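You operate a simulated robot arm through the tools that you are given. There is no shell and no other tool. Be economical: measure what you need, move in short steps, check, and stop when the job is done.

You run a simulated robot arm. Do the job below in one go: nothing can be reset, and whatever is moved stays where it is left.

Task
Close the bench drawer. Then open the top drawer, take the contactor from the desk top and put it in the inside of the top drawer, then shut the drawer. Keep to this order. Set down upright: contactor.

The check looks at the end state, three seconds after you hand in, the way a careful person would. Anything else that was tipped, shoved, dropped, spilled or broken makes it a failure.

Robot
A 6-joint arm with a two-finger parallel gripper on a trunk, on a base that drives. Base frame: it is fixed to the floor where the robot stands at the start and does not move with it; the origin is under the middle of the robot, x ahead of it, y to its left, z up. Readings come in m, degrees, newtons and seconds.
With the tool pointing down near the work surface it reaches from about 0.34 to 0.82 m from the robot's upright axis, wherever it stands. Its first joint turns from -166.0 to 166.0 degrees. Places, roughly: bench drawer [0.5, 0.1, 0.6]; contactor [2.25, 4, 0.75]; inside of the top drawer [2.5, 3.7, 0.5]; top drawer [2.5, 3.7, 0.6]. Payload 3.43 kg.
Tool frame: the origin (TCP) lies between the finger pads and is the grasp point; the fingertips stand 0.034 m ahead of it; z points along the fingers, y is the line along which they close. The gripper opens to 0.128 m. The fingers are 0.024 m wide and 0.012 m thick; the gripper's body (0.048 by 0.13 m) begins 0.096 m behind the TCP.
Orientation is that of the tool frame in the base frame, as a unit quaternion [x, y, z, w]. With the fingers straight down and closing along the base's y, the tool's x points along the base's -x, its y along +y and its z along -z.

Tools
- The arm moves only by the tool move_arm. Its argument "steps" is a list of rows, each a list of 3 entries, a list of its own where there are three numbers: the shift along the base's x, y, z in m, then the turn, a rotation vector about the base's x, y, z in degrees, then the gripper command, from -1 (shut) to 1 (fully open), values between in proportion. In form: [[[dx, dy, dz], [ax, ay, az], claw], ...]. A call has 1 to 8 rows; each row is the pose to reach, as a shift and turn from the pose commanded when the call began. A row lasts 0.2 s, in which the tool goes at most 0.05 m and 8.6 degrees; a call with a longer step from one row to the next is refused whole, and so is a gripper value outside its range. A pose out of reach is approached as far as the arm can. The call stops where the force on the tool passes 40 N (or 10 N more than at its start, if that is more) or the arm is blocked; 0.2 s more then pass. Each finger travels about 0.045 m/s and halts on what it meets, pressing with about 39 N; the grip force reading is that of the motor and also rises with nothing between the fingers. The clock runs only during rows and for 0.2 s after the last one: add rows that repeat a pose to give the fingers time. It gives the time, the measured TCP pose, the force on the tool (base axes), the opening and the grip force at its end, in the units of the frame above (readings bear some noise), with the torque about the TCP (base axes, N m) and any sound that the robot's microphone picked up.
- Cameras (640 x 400 px; columns grow to the right, rows downward): "scene" is now at [-0.0021, 0.1214, 1.5091]; the picture's right is [-0.20, -0.98, 0.00], its down [-0.83, 0.17, -0.53] and it looks along [0.52, -0.11, -0.85] (base axes); focal length 259 px, centre (320, 200). "wrist" rides on the gripper at [0.076, -0.011, -0.16] in the tool frame; the picture's right is [0.15, 0.99, 0.00], its down [-0.88, 0.13, -0.46] and it looks along [-0.45, 0.07, 0.89] (tool axes); focal length 234 px, centre (320, 200). There is no depth. A picture from a camera that has moved, and an enlarged one, comes with that camera's place and axes in the base frame and with its lens. The place of the scene camera against the robot may be out by one fixed shift of up to 0.025 m in any direction.
- snapshot(camera): a new picture of that camera. The clock stands still meanwhile.
- roll_base(legs): drives the robot by 1 to 6 legs, each [ahead, turn to the left] in m and degrees, along the robot's own axes; the way and the turn of a leg run together, so that a leg with both is an arc; at most 1.5 m and 180 degrees a leg. The arm and the cameras ride along, it lands a little off, and it stops where it bumps. It gives what a move gives.
- aim_head(pan, tilt): turns the head with the scene camera to pan (to the left, within 155 degrees either way) and tilt (down, from -29 to 69), counted from straight ahead of the robot. It gives what a move gives.
- close_up(camera, box): a new picture of the part [left, top, right, bottom] of that camera's present view, enlarged. The clock stands still meanwhile.
- close_job(): hands the job in; it is judged then, once.

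Go step by step. Nothing tells you exact positions but the pictures and the camera data: compare them with the known pose of the tool, close in by small moves and look again before you grip or let go. The budget is 165 turns and 108 pictures, counting those below and the enlarged ones. Unless the task says otherwise, let go and move clear before handing in, and close with one line.

The tools are called after "Emit:" by a JSON object that holds its "fn" and its "kwargs". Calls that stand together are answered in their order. move_arm: Moves the arm, as the interface text tells. Its arguments: {"type":"object","properties":{"steps":{"type":"array","items":{"type":"array"}}},"required":["steps"]} The other tools are called the same way: roll_base (legs) drives the base; aim_head (pan, tilt) turns the head that bears the scene camera; snapshot (camera) takes a picture; close_up (camera, box) takes an enlarged picture of a part of a camera's view; close_job () hands the job in.

At the start:

```text
t: 0.0
tcp_pos: [0.369, -0.1017, 0.8759]
tcp_rot: [0.0, 1.0, 0.0, 0.0]
contact_force: [1.2, 0.3, -0.5]
wrist_torque: [-0.04, -0.03, 0.0]
opening: 0.128
gripper_force: 0.1
robot x, y, heading: [-0.0012, -0.0191, -0.2]
head pan, tilt: [-11.4, 57.8]
```

scene: 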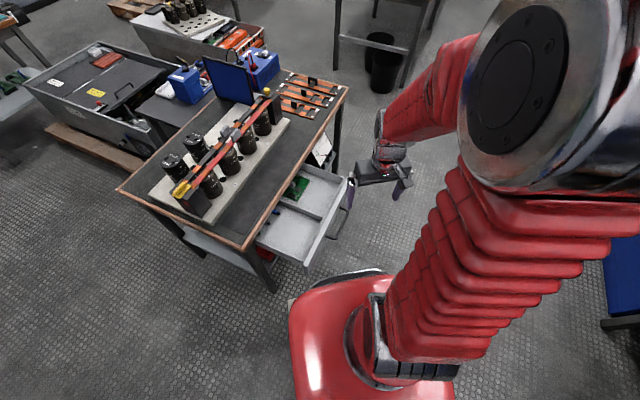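
wrist: 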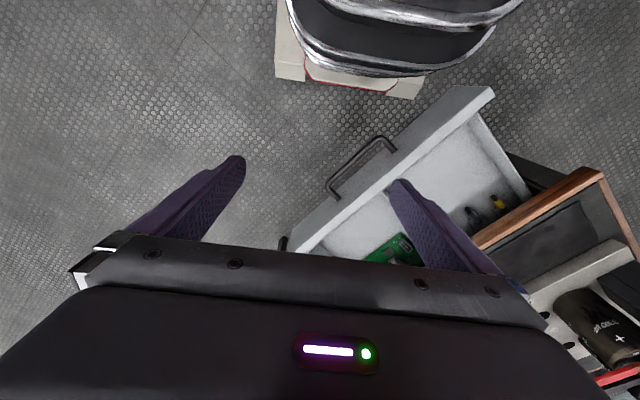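

The bench drawer stands open by roughly 0.17 m, its front facing the robot's right side, and the tool is already out in front of it. I'll look closer at the front before pushing.

Emit:
{"fn": "close_up", "kwargs": {"camera": "scene", "box": [220, 130, 420, 280]}}

Emit:
{"fn": "close_up", "kwargs": {"camera": "wrist", "box": [240, 60, 640, 310]}}

```text
2.67 times, centred on (320, 205) of scene
camera zoom: at [-0.0021, 0.1214, 1.5091], right [-0.2, -0.98, 0.0], down [-0.83, 0.17, -0.53], along [0.52, -0.11, -0.85], focal length 691 px, centre (320, 187)
```

zoom: 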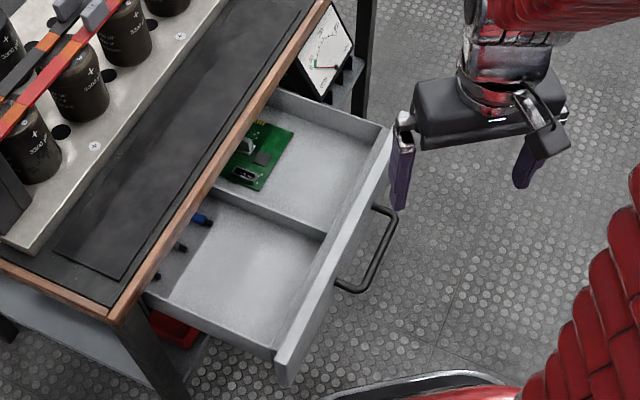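

```text
1.60 times, centred on (440, 185) of wrist
camera zoom: at [0.2918, -0.1142, 1.0356], right [-0.15, 0.99, 0.0], down [0.88, 0.13, 0.46], along [0.45, 0.07, -0.89], focal length 375 px, centre (128, 224)
```

zoom: 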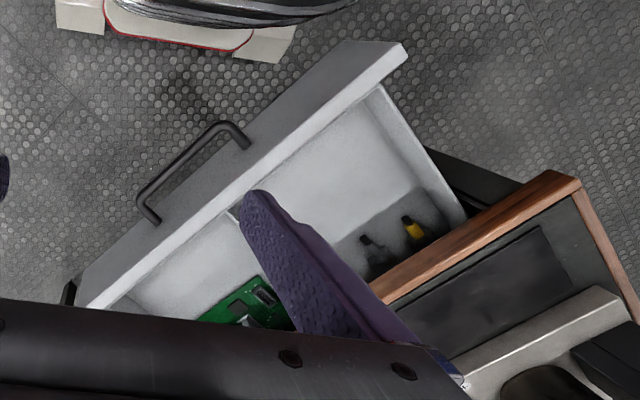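

By comparing both views I put the drawer front's top edge at z≈0.68, its handle bar at z≈0.645, and the needed travel at about 0.18 m along (0.59, 0.81). I'll close the fingers, turn the tool to match, lower it outside the handle and push the bar.

Emit:
{"fn": "move_arm", "kwargs": {"steps": [[[0, 0, 0], [0, 0, 7.7], -1], [[0, 0, 0], [0, 0, 15.4], -1], [[0, 0, 0], [0, 0, 23.1], -1], [[0, 0, 0], [0, 0, 30.8], -1], [[0, 0, 0], [0, 0, 38.5], -1], [[0, 0, 0], [0, 0, 46.2], -1], [[0, 0, 0], [0, 0, 53.8], -1], [[0, 0, 0], [0, 0, 53.8], -1]]}}

Emit:
{"fn": "move_arm", "kwargs": {"steps": [[[0, 0, -0.05], [0, 0, 0], -1], [[0, 0, -0.1], [0, 0, 0], -1], [[0, 0, -0.15], [0, 0, 0], -1], [[0, 0, -0.2], [0, 0, 0], -1], [[0, 0, -0.24], [0, 0, 0], -1], [[0, 0, -0.24], [0, 0, 0], -1]]}}

Emit:
{"fn": "snapshot", "kwargs": {"camera": "wrist"}}

Emit:
{"fn": "snapshot", "kwargs": {"camera": "scene"}}

```text
t: 1.8
tcp_pos: [0.368, -0.1027, 0.878]
tcp_rot: [-0.454, 0.891, -0.001, 0.0]
contact_force: [0.1, -0.3, -0.2]
wrist_torque: [0.0, 0.01, 0.02]
opening: 0.0
gripper_force: 28.1
robot x, y, heading: [-0.0034, -0.0192, -0.0]
head pan, tilt: [-11.4, 57.8]
```

```text
t: 3.2
tcp_pos: [0.3692, -0.1037, 0.6352]
tcp_rot: [-0.453, 0.891, 0.0, 0.0]
contact_force: [0.7, 0.3, -0.6]
wrist_torque: [0.01, -0.01, 0.02]
opening: 0.0
gripper_force: 32.9
robot x, y, heading: [-0.0001, -0.0205, 0.2]
head pan, tilt: [-11.4, 57.8]
```

```text
103 pictures are left
camera wrist: at [0.3326, -0.1709, 0.7945], right [-0.88, 0.47, 0.0], down [0.41, 0.79, 0.46], along [0.21, 0.4, -0.89], focal length 234 px, centre (320, 200)
```

wrist: 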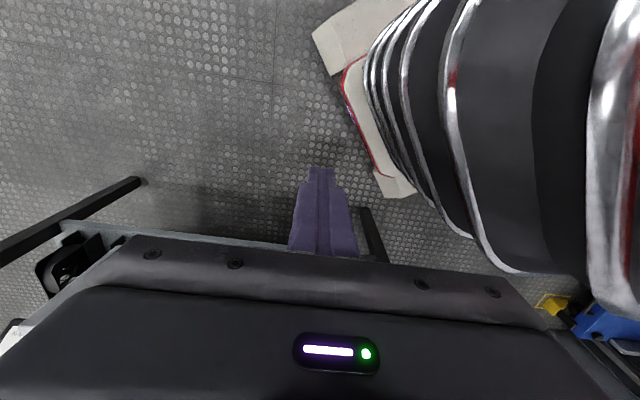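

```text
102 pictures are left
camera scene: at [-0.0019, 0.1214, 1.5091], right [-0.2, -0.98, 0.0], down [-0.83, 0.17, -0.53], along [0.52, -0.11, -0.85], focal length 259 px, centre (320, 200)
```

scene: 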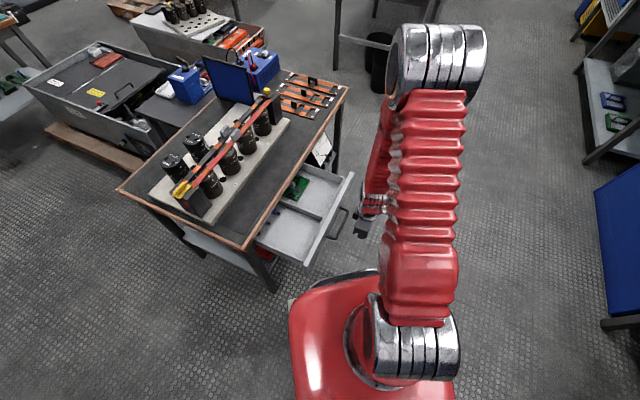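

The tool is just outside the handle bar. I'll push slowly along the drawer's axis.

Emit:
{"fn": "move_arm", "kwargs": {"steps": [[[0.0148, 0.0202, 0], [0, 0, 0], -1], [[0.0295, 0.0404, 0], [0, 0, 0], -1], [[0.0443, 0.0605, 0], [0, 0, 0], -1], [[0.0531, 0.0726, 0], [0, 0, 0], -1], [[0.062, 0.0847, 0], [0, 0, 0], -1], [[0.0708, 0.0968, 0], [0, 0, 0], -1], [[0.0797, 0.1089, 0], [0, 0, 0], -1], [[0.0885, 0.121, 0], [0, 0, 0], -1]]}}

Emit:
{"fn": "snapshot", "kwargs": {"camera": "scene"}}

```text
t: 5.0
tcp_pos: [0.4558, 0.0201, 0.6384]
tcp_rot: [-0.453, 0.892, 0.0, 0.0]
contact_force: [0.1, -0.4, 0.1]
wrist_torque: [0.02, -0.02, 0.01]
opening: 0.0
gripper_force: 33.4
robot x, y, heading: [-0.0038, -0.0174, -0.0]
head pan, tilt: [-11.4, 57.8]
```

```text
101 pictures are left
camera scene: at [-0.0018, 0.1214, 1.5091], right [-0.2, -0.98, 0.0], down [-0.83, 0.17, -0.53], along [0.52, -0.11, -0.85], focal length 259 px, centre (320, 200)
```

scene: 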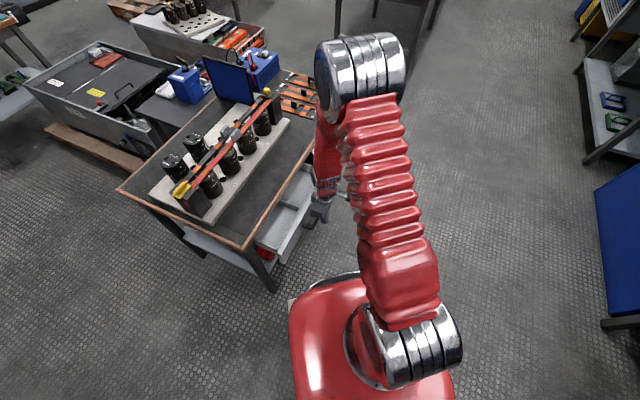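

The drawer is moving in freely. I'll continue pushing until it stops.

Emit:
{"fn": "move_arm", "kwargs": {"steps": [[[0.0089, 0.0121, 0], [0, 0, 0], -1], [[0.0177, 0.0242, 0], [0, 0, 0], -1], [[0.0266, 0.0363, 0], [0, 0, 0], -1], [[0.0354, 0.0484, 0], [0, 0, 0], -1], [[0.0413, 0.0565, 0], [0, 0, 0], -1], [[0.0472, 0.0646, 0], [0, 0, 0], -1], [[0.0531, 0.0726, 0], [0, 0, 0], -1], [[0.059, 0.0807, 0], [0, 0, 0], -1]]}}

Emit:
{"fn": "close_up", "kwargs": {"camera": "scene", "box": [220, 130, 420, 280]}}

```text
t: 6.8
tcp_pos: [0.5163, 0.0997, 0.6372]
tcp_rot: [-0.453, 0.892, 0.0, 0.0]
contact_force: [-0.2, 0.3, -0.1]
wrist_torque: [-0.01, -0.01, 0.0]
opening: 0.0
gripper_force: 32.9
robot x, y, heading: [0.0008, -0.0189, 0.3]
head pan, tilt: [-11.4, 57.8]
```

```text
2.67 times, centred on (320, 205) of scene
camera zoom: at [-0.0018, 0.1214, 1.5091], right [-0.2, -0.98, 0.0], down [-0.83, 0.17, -0.53], along [0.52, -0.11, -0.85], focal length 691 px, centre (320, 187)
```

zoom: 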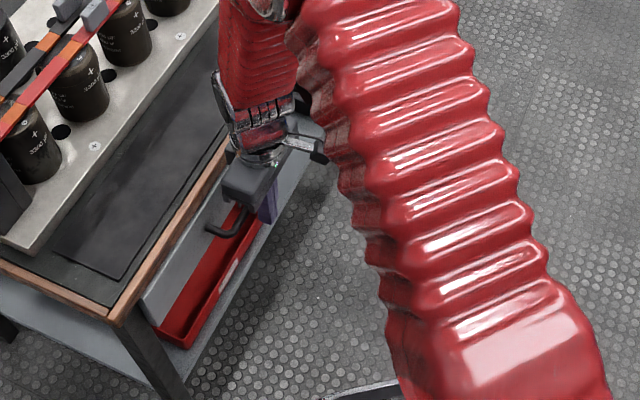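

The front is nearly under the table edge but I feel no stop yet; I'll creep on until force rises.

Emit:
{"fn": "move_arm", "kwargs": {"steps": [[[0.003, 0.004, 0], [0, 0, 0], -1], [[0.006, 0.008, 0], [0, 0, 0], -1], [[0.009, 0.012, 0], [0, 0, 0], -1], [[0.012, 0.016, 0], [0, 0, 0], -1], [[0.0148, 0.0202, 0], [0, 0, 0], -1]]}}

Emit:
{"fn": "close_up", "kwargs": {"camera": "scene", "box": [220, 130, 420, 280]}}

```text
t: 7.5
tcp_pos: [0.5196, 0.1055, 0.6359]
tcp_rot: [-0.451, 0.893, 0.0, -0.006]
contact_force: [-1.3, -3.1, -1.7]
wrist_torque: [-0.04, -0.04, 0.04]
opening: 0.0001
gripper_force: 33.2
robot x, y, heading: [-0.0002, -0.0209, 0.0]
head pan, tilt: [-11.4, 57.8]
stopped in row 3: the force on the tool passed its limit at 56 N (the readings are from after the stop); the commanded pose is now the measured one
```

```text
2.67 times, centred on (320, 205) of scene
camera zoom: at [-0.0018, 0.1214, 1.5091], right [-0.2, -0.98, 0.0], down [-0.83, 0.17, -0.53], along [0.52, -0.11, -0.85], focal length 691 px, centre (320, 187)
```

zoom: 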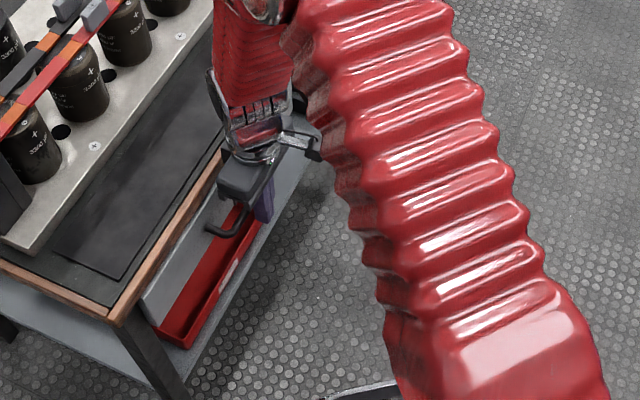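

Something stopped it at 56 N; I'll back off and check whether the drawer is fully shut.

Emit:
{"fn": "move_arm", "kwargs": {"steps": [[[-0.018, -0.024, 0], [0, 0, 0], -1], [[-0.036, -0.048, 0], [0, 0, 0], -1], [[-0.059, -0.081, 0], [0, 0, 0], -1], [[-0.088, -0.121, 0], [0, 0, 0], -1], [[-0.115, -0.155, 0], [0, 0, 0], -1], [[-0.115, -0.155, 0.05], [0, 0, 0], -1], [[-0.115, -0.155, 0.1], [0, 0, 0], -1], [[-0.115, -0.155, 0.15], [0, 0, 0], -1]]}}

Emit:
{"fn": "close_up", "kwargs": {"camera": "scene", "box": [220, 130, 420, 280]}}

Emit:
{"fn": "snapshot", "kwargs": {"camera": "wrist"}}

```text
t: 9.3
tcp_pos: [0.4039, -0.0491, 0.7867]
tcp_rot: [-0.452, 0.892, 0.002, -0.006]
contact_force: [0.6, 0.1, -0.7]
wrist_torque: [0.0, 0.01, -0.02]
opening: 0.0002
gripper_force: 32.8
robot x, y, heading: [0.0009, -0.0217, 0.0]
head pan, tilt: [-11.4, 57.8]
```

```text
2.67 times, centred on (320, 205) of scene
camera zoom: at [-0.0017, 0.1214, 1.5091], right [-0.2, -0.98, 0.0], down [-0.83, 0.17, -0.53], along [0.52, -0.11, -0.85], focal length 691 px, centre (320, 187)
```

zoom: 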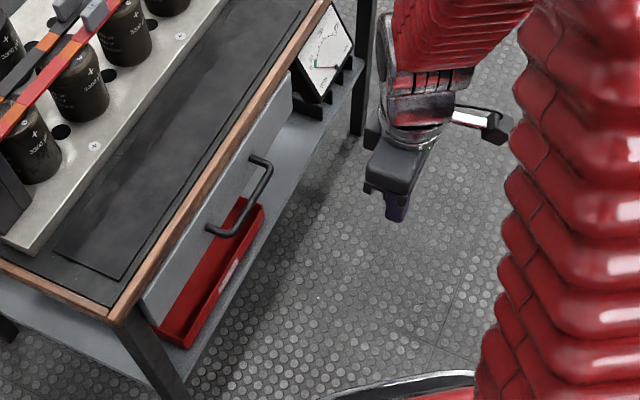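

```text
97 pictures are left
camera wrist: at [0.3695, -0.1172, 0.946], right [-0.88, 0.47, 0.01], down [0.42, 0.79, 0.45], along [0.2, 0.4, -0.89], focal length 234 px, centre (320, 200)
```

wrist: 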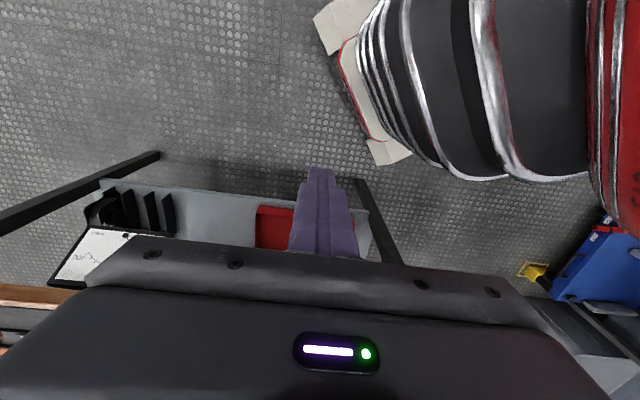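

The front now sits under the table edge, but the stop might have been the gripper body touching the table. I'll push once more with the tool higher so only the handle can stop it.

Emit:
{"fn": "move_arm", "kwargs": {"steps": [[[0.0236, 0.0323, -0.04], [0, 0, 0], -1], [[0.0472, 0.0646, -0.08], [0, 0, 0], -1], [[0.0708, 0.0968, -0.12], [0, 0, 0], -1], [[0.0885, 0.121, -0.12], [0, 0, 0], -1], [[0.1, 0.137, -0.12], [0, 0, 0], -1], [[0.11, 0.151, -0.12], [0, 0, 0], -1], [[0.118, 0.161, -0.12], [0, 0, 0], -1], [[0.124, 0.169, -0.12], [0, 0, 0], -1]]}}

Emit:
{"fn": "close_up", "kwargs": {"camera": "scene", "box": [220, 130, 420, 280]}}

```text
refused: row 1 steps farther than a row can; nothing moved
```

```text
2.67 times, centred on (320, 205) of scene
camera zoom: at [-0.0017, 0.1214, 1.5091], right [-0.2, -0.98, 0.0], down [-0.83, 0.17, -0.53], along [0.52, -0.11, -0.85], focal length 691 px, centre (320, 187)
```

zoom: 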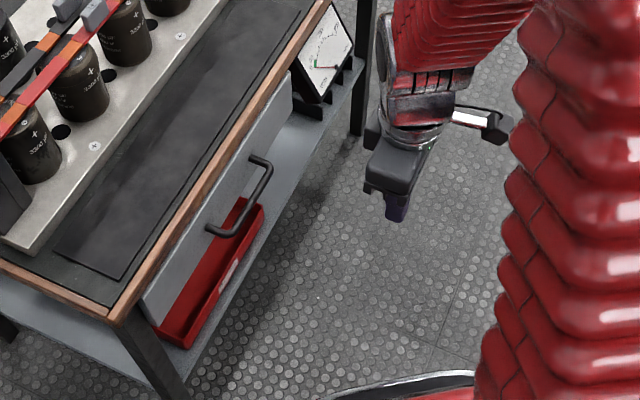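

The step was too long and was refused; I'll repeat it in shorter rows.

Emit:
{"fn": "move_arm", "kwargs": {"steps": [[[0.0177, 0.0242, -0.038], [0, 0, 0], -1], [[0.0354, 0.0484, -0.076], [0, 0, 0], -1], [[0.0531, 0.0726, -0.114], [0, 0, 0], -1], [[0.0767, 0.105, -0.12], [0, 0, 0], -1], [[0.0944, 0.129, -0.12], [0, 0, 0], -1], [[0.1062, 0.145, -0.12], [0, 0, 0], -1], [[0.115, 0.157, -0.12], [0, 0, 0], -1], [[0.121, 0.165, -0.12], [0, 0, 0], -1]]}}

Emit:
{"fn": "close_up", "kwargs": {"camera": "scene", "box": [220, 130, 420, 280]}}

```text
t: 11.1
tcp_pos: [0.5204, 0.1073, 0.6659]
tcp_rot: [-0.45, 0.893, 0.002, -0.012]
contact_force: [-0.7, -1.0, -0.7]
wrist_torque: [-0.06, 0.04, 0.05]
opening: 0.0
gripper_force: 33.2
robot x, y, heading: [-0.0008, -0.0183, 0.3]
head pan, tilt: [-11.4, 57.8]
stopped in row 8: the force on the tool passed its limit at 64 N (the readings are from after the stop); the commanded pose is now the measured one
```

```text
2.67 times, centred on (320, 205) of scene
camera zoom: at [-0.0018, 0.1214, 1.5091], right [-0.2, -0.98, 0.0], down [-0.83, 0.17, -0.53], along [0.52, -0.11, -0.85], focal length 691 px, centre (320, 187)
```

zoom: 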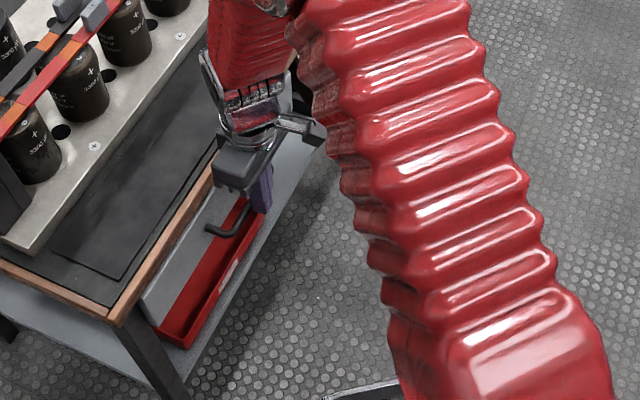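

It stopped at the same place on the handle alone, so the bench drawer is fully shut. I'll retract, fold the arm in, and look toward the desk.

Emit:
{"fn": "move_arm", "kwargs": {"steps": [[[-0.0236, -0.0323, 0], [0, 0, 0], -1], [[-0.0472, -0.0646, 0], [0, 0, 0], -1], [[-0.0708, -0.0968, 0], [0, 0, 0], -1], [[-0.0944, -0.129, 0], [0, 0, 0], -1], [[-0.118, -0.161, 0], [0, 0, 0], -1], [[-0.14, -0.2, 0.01], [0, 0, 0], -1], [[-0.14, -0.2, 0.055], [0, 0, 0], -1], [[-0.14, -0.2, 0.1], [0, 0, 0], -1]]}}

Emit:
{"fn": "move_arm", "kwargs": {"steps": [[[0, 0, 0.05], [0, 0, -8.5], -1], [[0, 0, 0.1], [0, 0, -17], -1], [[0, 0, 0.15], [0, 0, -25.5], -1], [[0, 0, 0.2], [0, 0, -34], -1], [[0, 0, 0.2], [0, 0, -42], -1], [[0, 0, 0.2], [0, 0, -50], -1]]}}

Emit:
{"fn": "aim_head", "kwargs": {"pan": 60, "tilt": 18}}

Emit:
{"fn": "snapshot", "kwargs": {"camera": "scene"}}

```text
t: 12.9
tcp_pos: [0.3782, -0.0942, 0.7674]
tcp_rot: [-0.451, 0.892, 0.001, -0.012]
contact_force: [-0.7, -0.2, 0.0]
wrist_torque: [-0.02, 0.02, -0.02]
opening: 0.0
gripper_force: 32.6
robot x, y, heading: [-0.0014, -0.0186, 0.2]
head pan, tilt: [-11.4, 57.8]
```

```text
t: 14.3
tcp_pos: [0.3798, -0.0922, 0.9659]
tcp_rot: [-0.029, 1.0, 0.006, -0.009]
contact_force: [-0.4, 0.6, 0.4]
wrist_torque: [-0.02, 0.03, -0.01]
opening: 0.0
gripper_force: 32.9
robot x, y, heading: [0.0014, -0.0169, 0.2]
head pan, tilt: [-11.4, 57.8]
```

```text
t: 15.7
tcp_pos: [0.3783, -0.0919, 0.966]
tcp_rot: [-0.031, 0.999, 0.006, -0.01]
contact_force: [-0.8, -0.2, 0.7]
wrist_torque: [-0.01, 0.02, -0.03]
opening: 0.0
gripper_force: 33.0
robot x, y, heading: [-0.0008, -0.0181, 0.1]
head pan, tilt: [60.0, 18.0]
```

```text
94 pictures are left
camera scene: at [-0.0232, 0.2158, 1.5679], right [0.87, -0.5, 0.0], down [-0.16, -0.27, -0.95], along [0.48, 0.82, -0.31], focal length 259 px, centre (320, 200)
```

scene: 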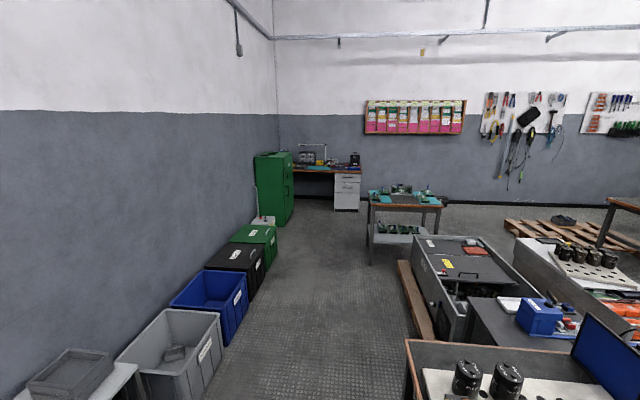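

The desk with the drawer pedestal is in the far corner. I'll zoom on it for the layout.

Emit:
{"fn": "close_up", "kwargs": {"camera": "scene", "box": [240, 130, 480, 280]}}

```text
2.67 times, centred on (360, 205) of scene
camera zoom: at [-0.0232, 0.2158, 1.5679], right [0.87, -0.5, 0.0], down [-0.16, -0.27, -0.95], along [0.48, 0.82, -0.31], focal length 691 px, centre (213, 187)
```

zoom: 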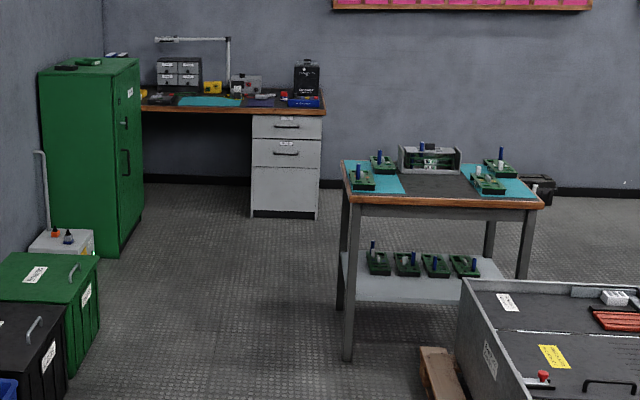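

The room is turned about 54° from my base frame: a corridor about 1 m wide runs toward the desk between the bins and the tables. I'll check the space behind-left before driving.

Emit:
{"fn": "aim_head", "kwargs": {"pan": 135, "tilt": 50}}

Emit:
{"fn": "snapshot", "kwargs": {"camera": "scene"}}

Emit:
{"fn": "aim_head", "kwargs": {"pan": 70, "tilt": 55}}

Emit:
{"fn": "snapshot", "kwargs": {"camera": "scene"}}

```text
t: 17.2
tcp_pos: [0.3795, -0.0923, 0.965]
tcp_rot: [-0.032, 0.999, 0.006, -0.01]
contact_force: [-1.2, -0.5, 0.4]
wrist_torque: [0.01, -0.01, -0.02]
opening: 0.0
gripper_force: 33.4
robot x, y, heading: [-0.0011, -0.0197, 0.1]
head pan, tilt: [135.0, 50.0]
```

```text
92 pictures are left
camera scene: at [-0.1244, 0.1896, 1.5191], right [0.71, 0.71, 0.0], down [0.54, -0.54, -0.64], along [-0.45, 0.46, -0.77], focal length 259 px, centre (320, 200)
```

scene: 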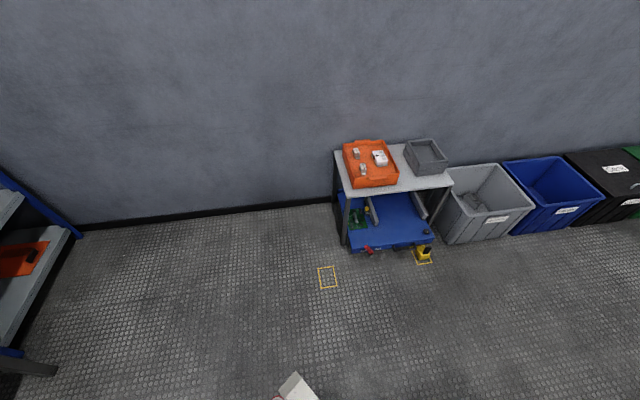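

```text
t: 18.5
tcp_pos: [0.3793, -0.0928, 0.9656]
tcp_rot: [-0.032, 0.999, 0.006, -0.009]
contact_force: [0.2, 1.0, -0.8]
wrist_torque: [0.0, 0.01, -0.02]
opening: 0.0003
gripper_force: 32.7
robot x, y, heading: [-0.0002, -0.0223, 0.1]
head pan, tilt: [70.0, 55.0]
```

```text
91 pictures are left
camera scene: at [-0.0453, 0.2028, 1.5126], right [0.94, -0.34, 0.0], down [-0.28, -0.77, -0.57], along [0.2, 0.54, -0.82], focal length 259 px, centre (320, 200)
```

scene: 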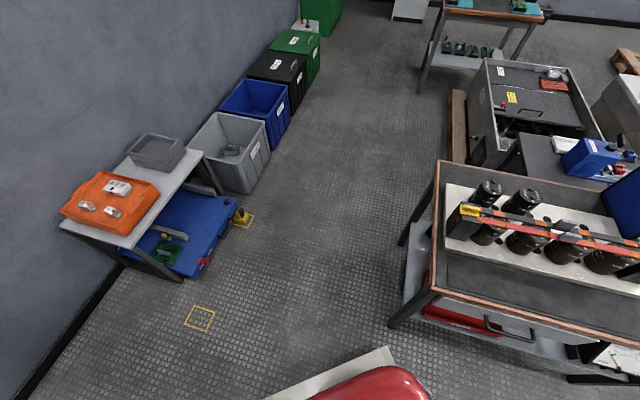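

The way is clear. I'll turn right, back away from the bench into the corridor, then face along it.

Emit:
{"fn": "roll_base", "kwargs": {"legs": [[0, -36.2], [-0.4, 0], [0, 92.0]]}}

Emit:
{"fn": "aim_head", "kwargs": {"pan": 0, "tilt": 25}}

Emit:
{"fn": "snapshot", "kwargs": {"camera": "scene"}}

```text
t: 29.6
tcp_pos: [-0.0372, 0.4817, 0.9656]
tcp_rot: [-0.475, 0.88, 0.001, -0.012]
contact_force: [-0.4, 0.3, 0.0]
wrist_torque: [0.01, -0.01, 0.0]
opening: 0.0
gripper_force: 33.2
robot x, y, heading: [-0.2919, 0.201, 52.9]
head pan, tilt: [70.0, 55.0]
```

```text
t: 31.0
tcp_pos: [-0.0367, 0.4812, 0.9668]
tcp_rot: [-0.475, 0.88, 0.001, -0.011]
contact_force: [-1.0, -0.7, -0.8]
wrist_torque: [0.02, 0.03, 0.01]
opening: 0.0003
gripper_force: 33.4
robot x, y, heading: [-0.2884, 0.1979, 52.7]
head pan, tilt: [0.0, 25.0]
```

```text
90 pictures are left
camera scene: at [-0.4088, 0.3141, 1.5565], right [0.8, -0.6, 0.0], down [-0.25, -0.34, -0.91], along [0.54, 0.72, -0.42], focal length 259 px, centre (320, 200)
```

scene: 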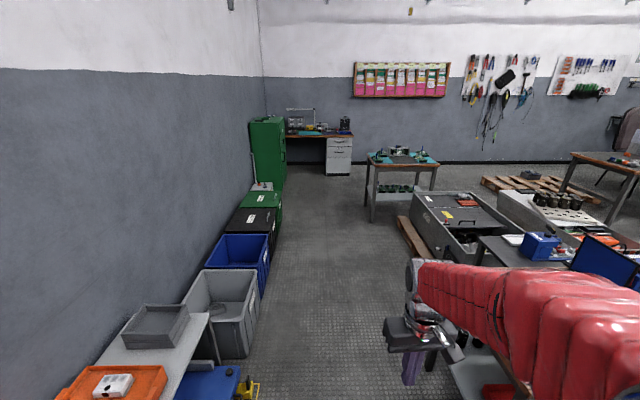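

The corridor is clear ahead. I'll drive about 3 m along it and look again.

Emit:
{"fn": "roll_base", "kwargs": {"legs": [[0, 3.5], [1.5, 0], [1.5, 0]]}}

Emit:
{"fn": "aim_head", "kwargs": {"pan": 0, "tilt": 40}}

Emit:
{"fn": "snapshot", "kwargs": {"camera": "scene"}}

```text
t: 50.5
tcp_pos: [1.5781, 3.0129, 0.9668]
tcp_rot: [-0.501, 0.865, 0.0, -0.012]
contact_force: [0.2, -0.2, -0.2]
wrist_torque: [0.03, 0.02, -0.02]
opening: 0.0
gripper_force: 33.2
robot x, y, heading: [1.3417, 2.7171, 56.5]
head pan, tilt: [0.0, 25.0]
```

```text
t: 51.3
tcp_pos: [1.5779, 3.012, 0.9658]
tcp_rot: [-0.501, 0.865, 0.0, -0.011]
contact_force: [0.4, -0.3, -0.8]
wrist_torque: [-0.02, 0.02, -0.02]
opening: 0.0
gripper_force: 33.5
robot x, y, heading: [1.3402, 2.7116, 56.6]
head pan, tilt: [0.0, 40.0]
```

```text
89 pictures are left
camera scene: at [1.2128, 2.8162, 1.5333], right [0.83, -0.55, 0.0], down [-0.35, -0.54, -0.77], along [0.42, 0.64, -0.64], focal length 259 px, centre (320, 200)
```

scene: 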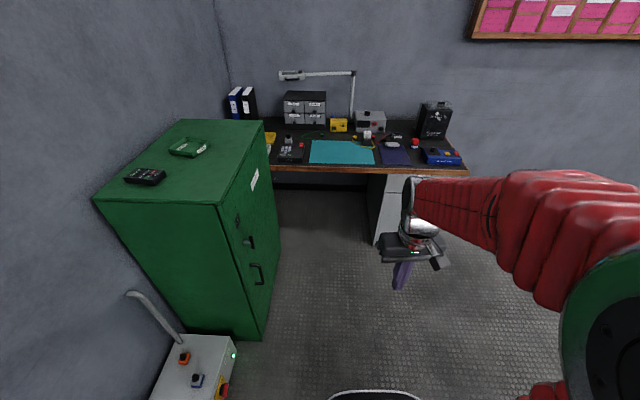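

The desk is ahead. I'll enlarge the desktop to identify the contactor, and the drawers.

Emit:
{"fn": "close_up", "kwargs": {"camera": "scene", "box": [260, 85, 480, 185]}}

Emit:
{"fn": "close_up", "kwargs": {"camera": "scene", "box": [340, 90, 420, 160]}}

```text
2.91 times, centred on (370, 135) of scene
camera zoom: at [1.2128, 2.8162, 1.5333], right [0.83, -0.55, 0.0], down [-0.35, -0.54, -0.77], along [0.42, 0.64, -0.64], focal length 754 px, centre (174, 389)
```

zoom: 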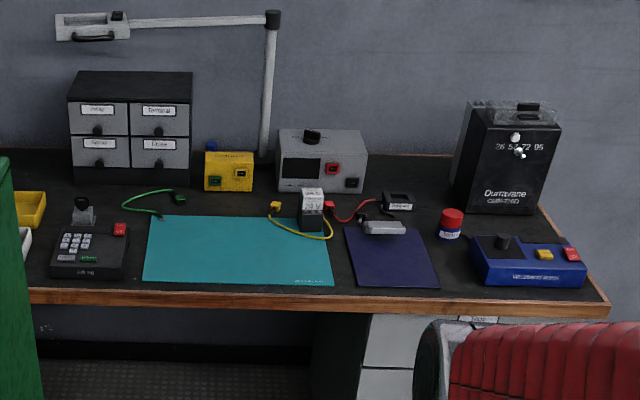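

```text
5.71 times, centred on (380, 125) of scene
camera zoom: at [1.2128, 2.8162, 1.5333], right [0.83, -0.55, 0.0], down [-0.35, -0.54, -0.77], along [0.42, 0.64, -0.64], focal length 1480 px, centre (-23, 629)
```

zoom: 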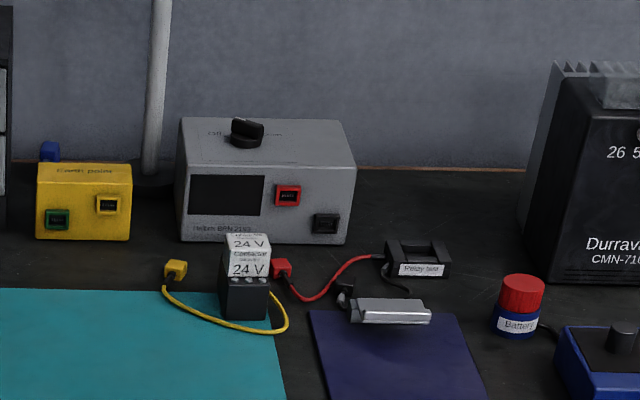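

The contactor is the black box with the white "24 V" top, at about (2.27, 3.89), with cables lying close around it. I'll drive up to working distance.

Emit:
{"fn": "roll_base", "kwargs": {"legs": [[0.75, 0]]}}

Emit:
{"fn": "aim_head", "kwargs": {"pan": -20, "tilt": 52}}

Emit:
{"fn": "snapshot", "kwargs": {"camera": "scene"}}

Emit:
{"fn": "snapshot", "kwargs": {"camera": "wrist"}}

```text
t: 56.5
tcp_pos: [1.9834, 3.6392, 0.9659]
tcp_rot: [-0.505, 0.863, 0.0, -0.012]
contact_force: [0.6, 0.4, 0.4]
wrist_torque: [-0.01, 0.0, 0.01]
opening: 0.0
gripper_force: 32.8
robot x, y, heading: [1.7508, 3.337, 57.0]
head pan, tilt: [0.0, 40.0]
```

```text
t: 57.3
tcp_pos: [1.9852, 3.6395, 0.9657]
tcp_rot: [-0.506, 0.863, 0.001, -0.011]
contact_force: [0.0, -0.4, 1.2]
wrist_torque: [0.03, -0.01, 0.0]
opening: 0.0
gripper_force: 32.9
robot x, y, heading: [1.7486, 3.3385, 57.1]
head pan, tilt: [-20.0, 52.0]
```

```text
86 pictures are left
camera scene: at [1.6356, 3.4147, 1.5164], right [0.6, -0.8, 0.0], down [-0.63, -0.47, -0.62], along [0.49, 0.37, -0.79], focal length 259 px, centre (320, 200)
```

scene: 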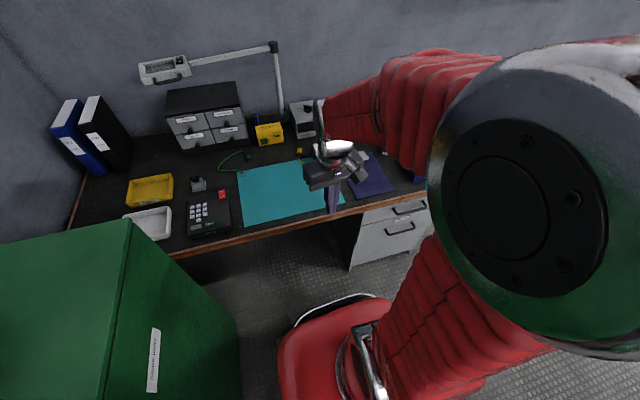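

```text
85 pictures are left
camera wrist: at [1.96, 3.5686, 1.1274], right [-0.93, 0.36, 0.02], down [0.33, 0.84, 0.44], along [0.14, 0.42, -0.9], focal length 234 px, centre (320, 200)
```

wrist: 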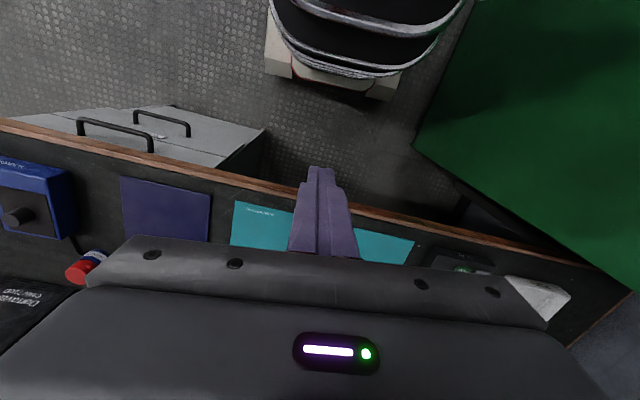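

I can see both handles in the wrist view. Enlarging both views to locate the top drawer's handle.

Emit:
{"fn": "close_up", "kwargs": {"camera": "wrist", "box": [0, 80, 320, 280]}}

Emit:
{"fn": "close_up", "kwargs": {"camera": "scene", "box": [340, 170, 440, 270]}}

```text
2.00 times, centred on (160, 180) of wrist
camera zoom: at [1.96, 3.5686, 1.1274], right [-0.93, 0.36, 0.02], down [0.33, 0.84, 0.44], along [0.14, 0.42, -0.9], focal length 468 px, centre (640, 240)
```

zoom: 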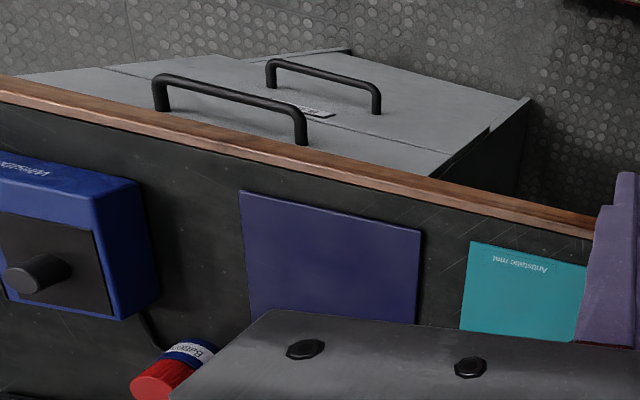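

```text
4.00 times, centred on (390, 220) of scene
camera zoom: at [1.6356, 3.4147, 1.5164], right [0.6, -0.8, 0.0], down [-0.63, -0.47, -0.62], along [0.49, 0.37, -0.79], focal length 1036 px, centre (40, 120)
```

zoom: 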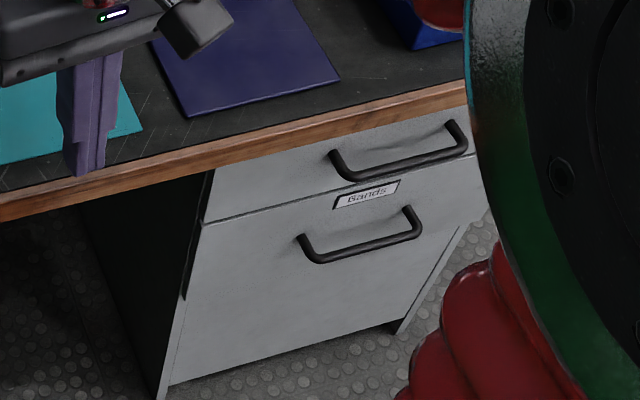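

The top drawer's handle bar is about 0.16 m long, centred near (2.39, 3.495, 0.60) and flush under the desk edge. I need a horizontal grasp from in front, so I'll swing the tool over in front of the drawer first.

Emit:
{"fn": "move_arm", "kwargs": {"steps": [[[0.03, -0.034, 0], [0, 0, -1], -0.3], [[0.06, -0.067, 0], [0, 0, -2], -0.3], [[0.09, -0.101, 0], [0, 0, -3], -0.3], [[0.12, -0.135, 0], [0, 0, -4], 0], [[0.15, -0.169, 0], [0, 0, -5.2], 0], [[0.18, -0.202, 0], [0, 0, -5.2], 0], [[0.21, -0.236, 0], [0, 0, -5.2], 0], [[0.24, -0.27, 0], [0, 0, -5.2], 0]]}}

Emit:
{"fn": "move_arm", "kwargs": {"steps": [[[0.03, -0.034, 0], [6.42, 1.2, -4.62], 0], [[0.047, -0.052, 0], [12.84, 2.4, -9.23], 0], [[0.047, -0.052, 0], [19.26, 3.6, -13.85], 0], [[0.047, -0.052, 0], [25.68, 4.8, -18.46], 0], [[0.047, -0.052, 0], [32.1, 6.0, -23.08], 0], [[0.047, -0.052, 0], [38.52, 7.2, -27.7], 0], [[0.047, -0.052, 0], [44.94, 8.4, -32.3], 0], [[0.047, -0.052, 0], [51.36, 9.6, -36.93], 0]]}}

```text
t: 59.1
tcp_pos: [2.2237, 3.3685, 0.9669]
tcp_rot: [-0.466, 0.885, 0.0, -0.012]
contact_force: [0.6, -0.3, 0.0]
wrist_torque: [0.02, 0.04, 0.0]
opening: 0.0639
gripper_force: 0.0
robot x, y, heading: [1.7457, 3.3407, 57.1]
head pan, tilt: [-20.0, 52.0]
```

```text
t: 60.9
tcp_pos: [2.2718, 3.317, 0.9673]
tcp_rot: [-0.128, 0.891, 0.419, 0.117]
contact_force: [-0.2, -0.4, -0.3]
wrist_torque: [-0.03, -0.05, 0.0]
opening: 0.0641
gripper_force: 0.1
robot x, y, heading: [1.7488, 3.3358, 57.1]
head pan, tilt: [-20.0, 52.0]
```

The rotation tracks well; continuing to the horizontal, vertical-closing pose.

Emit:
{"fn": "move_arm", "kwargs": {"steps": [[[0, 0, 0], [6.42, 1.2, -4.62], 0], [[0, 0, 0], [12.84, 2.4, -9.23], 0], [[0, 0, 0], [19.26, 3.6, -13.85], 0], [[0, 0, 0], [25.68, 4.8, -18.46], 0], [[0, 0, 0], [32.1, 6.0, -23.08], 0], [[0, 0, 0], [38.52, 7.2, -27.7], 0], [[0, 0, 0], [44.94, 8.4, -32.3], 0], [[0, 0, 0], [44.94, 8.4, -32.3], 0]]}}

Emit:
{"fn": "snapshot", "kwargs": {"camera": "scene"}}

Emit:
{"fn": "snapshot", "kwargs": {"camera": "wrist"}}

```text
t: 62.7
tcp_pos: [2.2711, 3.3166, 0.9683]
tcp_rot: [0.202, 0.673, 0.682, 0.203]
contact_force: [0.3, -0.2, 0.1]
wrist_torque: [0.0, 0.01, -0.01]
opening: 0.0638
gripper_force: 0.0
robot x, y, heading: [1.7513, 3.3366, 56.8]
head pan, tilt: [-20.0, 52.0]
```

```text
82 pictures are left
camera scene: at [1.6356, 3.4144, 1.5164], right [0.6, -0.8, 0.0], down [-0.63, -0.47, -0.62], along [0.49, 0.37, -0.79], focal length 259 px, centre (320, 200)
```

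scene: 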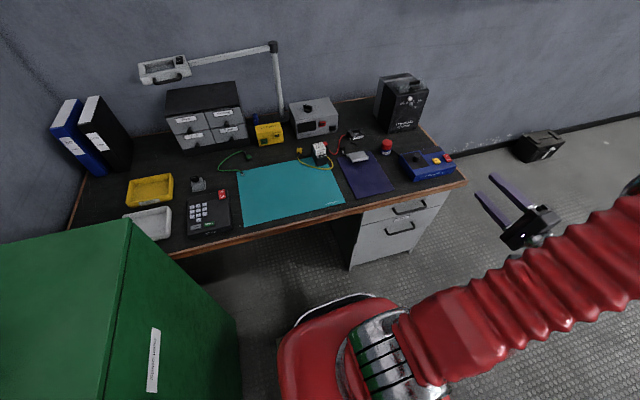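

```text
81 pictures are left
camera wrist: at [2.1205, 3.2242, 0.9535], right [-0.13, 0.07, 0.99], down [0.49, -0.87, 0.12], along [0.86, 0.5, 0.08], focal length 234 px, centre (320, 200)
```

wrist: 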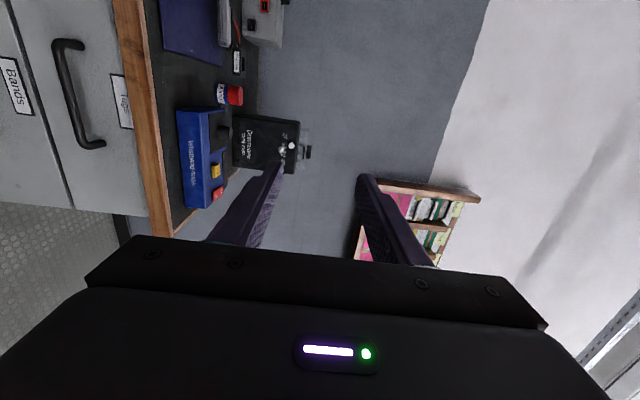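

The tool is level and centred in front of the drawer, and this view confirms the handle at about (2.387, 3.495, 0.60). Lowering to handle height while staying 0.2 m out.

Emit:
{"fn": "move_arm", "kwargs": {"steps": [[[0, 0, -0.046], [0, 0, 0], 0], [[0, 0, -0.092], [0, 0, 0], 0], [[0, 0, -0.138], [0, 0, 0], 0], [[0, 0, -0.184], [0, 0, 0], 0], [[0, 0, -0.23], [0, 0, 0], 0], [[0, 0, -0.276], [0, 0, 0], 0], [[0, 0, -0.322], [0, 0, 0], 0], [[0, 0, -0.368], [0, 0, 0], 0]]}}

Emit:
{"fn": "snapshot", "kwargs": {"camera": "wrist"}}

Emit:
{"fn": "close_up", "kwargs": {"camera": "scene", "box": [320, 160, 560, 310]}}

```text
t: 64.5
tcp_pos: [2.2719, 3.317, 0.5991]
tcp_rot: [0.201, 0.674, 0.682, 0.203]
contact_force: [-0.1, -0.7, -0.2]
wrist_torque: [-0.02, 0.01, 0.0]
opening: 0.0641
gripper_force: 0.0
robot x, y, heading: [1.7482, 3.3392, 57.0]
head pan, tilt: [-20.0, 52.0]
```

```text
80 pictures are left
camera wrist: at [2.1196, 3.2253, 0.5848], right [-0.13, 0.07, 0.99], down [0.49, -0.87, 0.12], along [0.86, 0.5, 0.08], focal length 234 px, centre (320, 200)
```

wrist: 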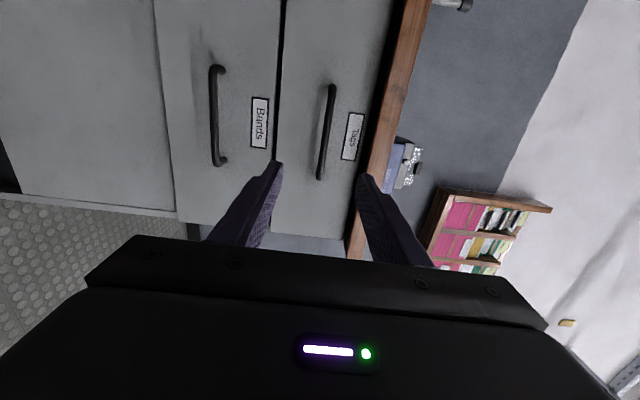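

```text
2.67 times, centred on (440, 235) of scene
camera zoom: at [1.6357, 3.4144, 1.5164], right [0.6, -0.8, 0.0], down [-0.63, -0.47, -0.62], along [0.49, 0.37, -0.79], focal length 691 px, centre (0, 107)
```

zoom: 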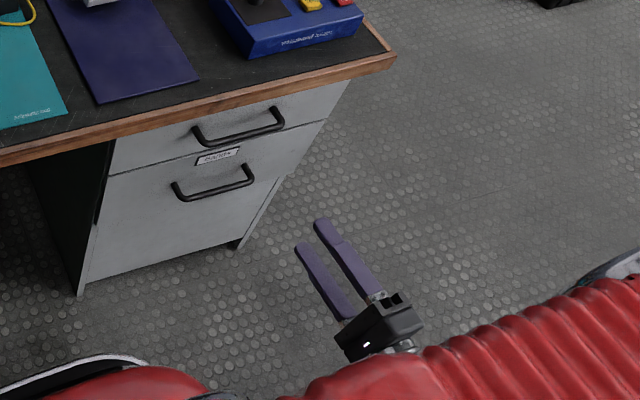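

The handle bar lies between the finger lines at z≈0.61. Raising 1 cm and advancing onto the bar.

Emit:
{"fn": "move_arm", "kwargs": {"steps": [[[0.02, 0.029, 0.01], [0, 0, 0], 0], [[0.04, 0.058, 0.01], [0, 0, 0], 0], [[0.06, 0.087, 0.01], [0, 0, 0], 0], [[0.08, 0.116, 0.01], [0, 0, 0], 0], [[0.09, 0.13, 0.01], [0, 0, 0], 0], [[0.1, 0.146, 0.01], [0, 0, 0], 0], [[0.107, 0.157, 0.01], [0, 0, 0], 0], [[0.107, 0.157, 0.01], [0, 0, 0], 0]]}}

Emit:
{"fn": "snapshot", "kwargs": {"camera": "wrist"}}

Emit:
{"fn": "close_up", "kwargs": {"camera": "scene", "box": [340, 160, 500, 260]}}

```text
t: 66.3
tcp_pos: [2.3788, 3.4734, 0.6087]
tcp_rot: [0.202, 0.674, 0.681, 0.203]
contact_force: [0.7, 0.2, -0.2]
wrist_torque: [0.0, -0.01, 0.03]
opening: 0.0643
gripper_force: 0.1
robot x, y, heading: [1.7507, 3.3426, 57.1]
head pan, tilt: [-20.0, 52.0]
```

```text
78 pictures are left
camera wrist: at [2.2275, 3.381, 0.5953], right [-0.13, 0.07, 0.99], down [0.49, -0.87, 0.12], along [0.86, 0.5, 0.08], focal length 234 px, centre (320, 200)
```

wrist: 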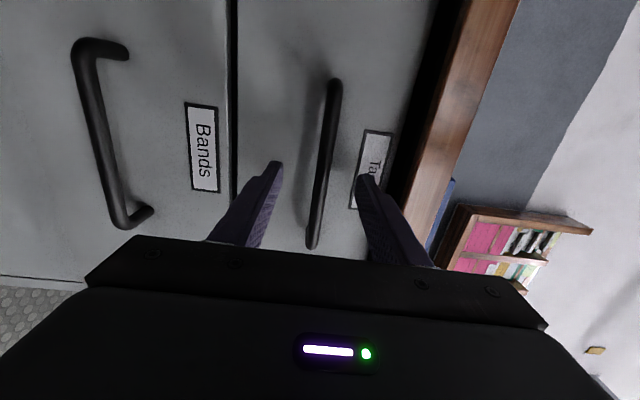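

```text
4.00 times, centred on (420, 210) of scene
camera zoom: at [1.6358, 3.4146, 1.5164], right [0.6, -0.8, 0.0], down [-0.63, -0.47, -0.62], along [0.49, 0.37, -0.79], focal length 1036 px, centre (-80, 160)
```

zoom: 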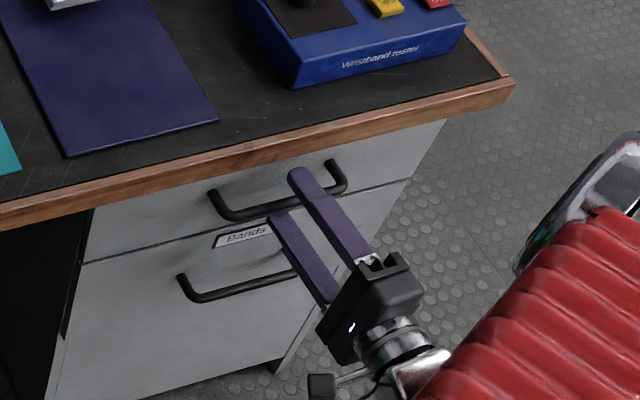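

The fingers straddle the bar. I'll advance a bit more and close slowly.

Emit:
{"fn": "move_arm", "kwargs": {"steps": [[[0.004, 0.006, 0], [0, 0, 0], 0], [[0.0075, 0.011, 0], [0, 0, 0], 0], [[0.0075, 0.011, 0], [0, 0, 0], -0.3], [[0.0075, 0.011, 0], [0, 0, 0], -0.6], [[0.0075, 0.011, 0], [0, 0, 0], -1], [[0.0075, 0.011, 0], [0, 0, 0], -1], [[0.0075, 0.011, 0], [0, 0, 0], -1], [[0.0075, 0.011, 0], [0, 0, 0], -1]]}}

Emit:
{"fn": "snapshot", "kwargs": {"camera": "wrist"}}

```text
t: 68.1
tcp_pos: [2.3865, 3.4845, 0.6093]
tcp_rot: [0.202, 0.673, 0.682, 0.202]
contact_force: [-0.3, 0.2, 3.7]
wrist_torque: [-0.11, -0.19, 0.07]
opening: 0.0117
gripper_force: 44.8
robot x, y, heading: [1.7494, 3.3375, 57.0]
head pan, tilt: [-20.0, 52.0]
```

```text
76 pictures are left
camera wrist: at [2.2345, 3.3922, 0.5961], right [-0.13, 0.07, 0.99], down [0.49, -0.87, 0.12], along [0.86, 0.5, 0.08], focal length 234 px, centre (320, 200)
```

wrist: 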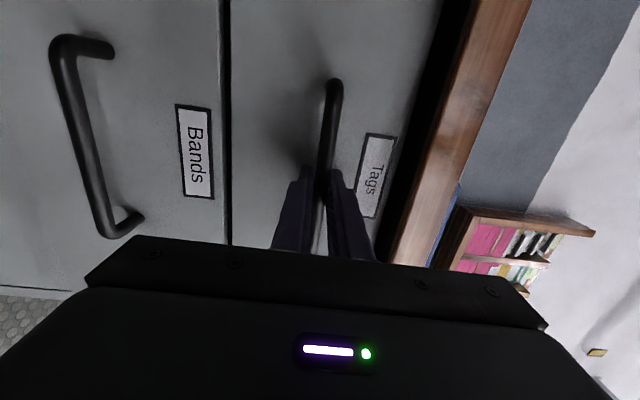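

The bar is gripped (0.012 m). Pulling the drawer out along its axis.

Emit:
{"fn": "move_arm", "kwargs": {"steps": [[[-0.0085, -0.0124, 0], [0, 0, 0], -1], [[-0.0226, -0.033, 0], [0, 0, 0], -1], [[-0.0367, -0.0536, 0], [0, 0, 0], -1], [[-0.0508, -0.0743, 0], [0, 0, 0], -1], [[-0.065, -0.095, 0], [0, 0, 0], -1], [[-0.079, -0.1155, 0], [0, 0, 0], -1], [[-0.0932, -0.136, 0], [0, 0, 0], -1], [[-0.1074, -0.157, 0], [0, 0, 0], -1]]}}

Emit:
{"fn": "snapshot", "kwargs": {"camera": "scene"}}

```text
t: 69.0
tcp_pos: [2.3414, 3.4224, 0.6094]
tcp_rot: [0.2, 0.673, 0.683, 0.199]
contact_force: [-3.1, 2.9, 1.8]
wrist_torque: [-0.19, -0.35, -0.96]
opening: 0.0116
gripper_force: 45.0
robot x, y, heading: [1.7506, 3.3368, 56.9]
head pan, tilt: [-20.0, 52.0]
stopped in row 4: the force on the tool passed its limit at 42 N (the readings are from after the stop); the commanded pose is now the measured one
```

```text
75 pictures are left
camera scene: at [1.6356, 3.4146, 1.5164], right [0.6, -0.8, 0.0], down [-0.63, -0.47, -0.62], along [0.49, 0.37, -0.79], focal length 259 px, centre (320, 200)
```

scene: 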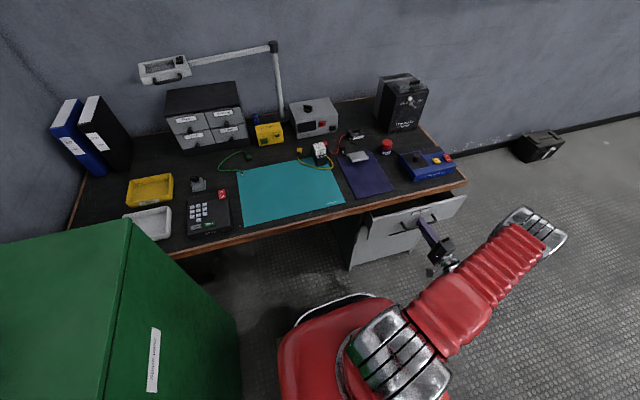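

The drawer is 7–8 cm out; the side load shows its axis is nearer 53.9°. I'll continue along that direction.

Emit:
{"fn": "move_arm", "kwargs": {"steps": [[[-0.0118, -0.0161, 0], [0, 0, 0], -1], [[-0.0236, -0.0323, 0], [0, 0, 0], -1], [[-0.0354, -0.0484, 0], [0, 0, 0], -1], [[-0.0472, -0.0646, 0], [0, 0, 0], -1], [[-0.059, -0.0807, 0], [0, 0, 0], -1], [[-0.0708, -0.0968, 0], [0, 0, 0], -1], [[-0.0826, -0.113, 0], [0, 0, 0], -1], [[-0.0944, -0.129, 0], [0, 0, 0], -1]]}}

Emit:
{"fn": "snapshot", "kwargs": {"camera": "scene"}}

```text
t: 70.8
tcp_pos: [2.2453, 3.294, 0.6106]
tcp_rot: [0.2, 0.673, 0.684, 0.199]
contact_force: [-5.6, 2.6, -24.8]
wrist_torque: [-0.43, -0.38, -0.66]
opening: 0.0119
gripper_force: 45.1
robot x, y, heading: [1.7482, 3.3346, 57.0]
head pan, tilt: [-20.0, 52.0]
```

```text
74 pictures are left
camera scene: at [1.636, 3.4145, 1.5164], right [0.6, -0.8, 0.0], down [-0.63, -0.47, -0.62], along [0.49, 0.37, -0.79], focal length 259 px, centre (320, 200)
```

scene: 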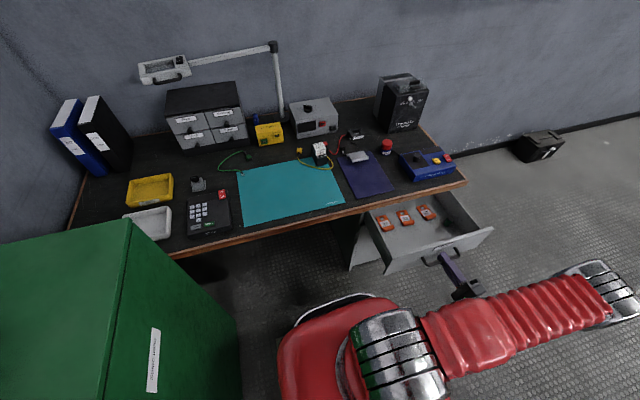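

The drawer is about 0.23 m open, with three orange items towards the rear. Let me look inside for free space.

Emit:
{"fn": "close_up", "kwargs": {"camera": "scene", "box": [340, 170, 500, 290]}}

```text
3.33 times, centred on (420, 230) of scene
camera zoom: at [1.636, 3.4145, 1.5164], right [0.6, -0.8, 0.0], down [-0.63, -0.47, -0.62], along [0.49, 0.37, -0.79], focal length 863 px, centre (-13, 100)
```

zoom: 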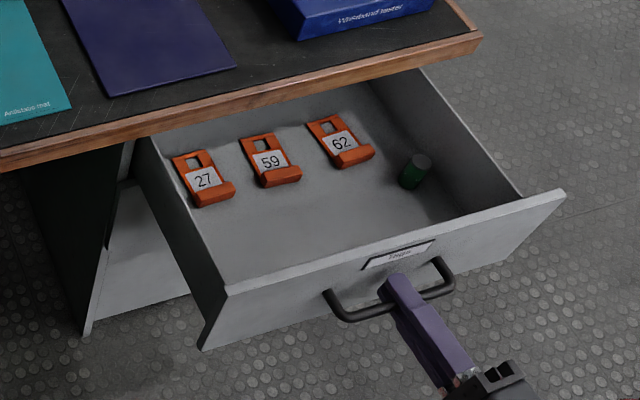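

There's ample free floor at the front of the drawer. I'll release the handle and back straight off.

Emit:
{"fn": "move_arm", "kwargs": {"steps": [[[0, 0, 0], [0, 0, 0], -0.5], [[0, 0, 0], [0, 0, 0], 0], [[0, 0, 0], [0, 0, 0], 0], [[0, 0, 0], [0, 0, 0], 0], [[-0.0118, -0.0161, 0], [0, 0, 0], 0], [[-0.0295, -0.04, 0], [0, 0, 0], 0], [[-0.05, -0.068, 0], [0, 0, 0], 0], [[-0.05, -0.068, 0.03], [0, 0, 0], 0]]}}

Emit:
{"fn": "close_up", "kwargs": {"camera": "scene", "box": [340, 170, 500, 290]}}

```text
t: 72.7
tcp_pos: [2.1981, 3.2256, 0.6396]
tcp_rot: [0.199, 0.673, 0.684, 0.199]
contact_force: [0.1, 0.3, -0.3]
wrist_torque: [0.01, 0.0, -0.03]
opening: 0.0637
gripper_force: 0.1
robot x, y, heading: [1.7482, 3.3371, 57.2]
head pan, tilt: [-20.0, 52.0]
```

```text
3.33 times, centred on (420, 230) of scene
camera zoom: at [1.6355, 3.4143, 1.5164], right [0.6, -0.8, 0.0], down [-0.63, -0.47, -0.62], along [0.49, 0.37, -0.79], focal length 863 px, centre (-13, 100)
```

zoom: 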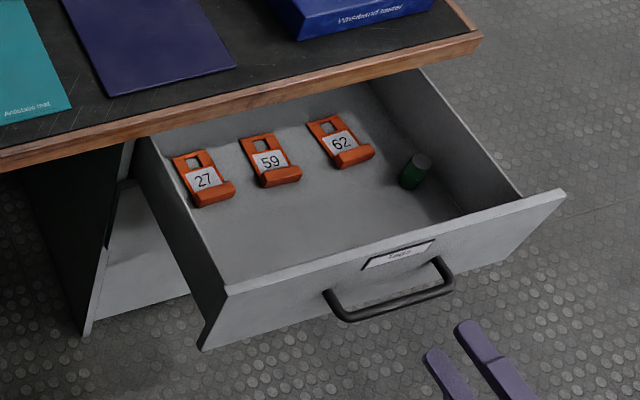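

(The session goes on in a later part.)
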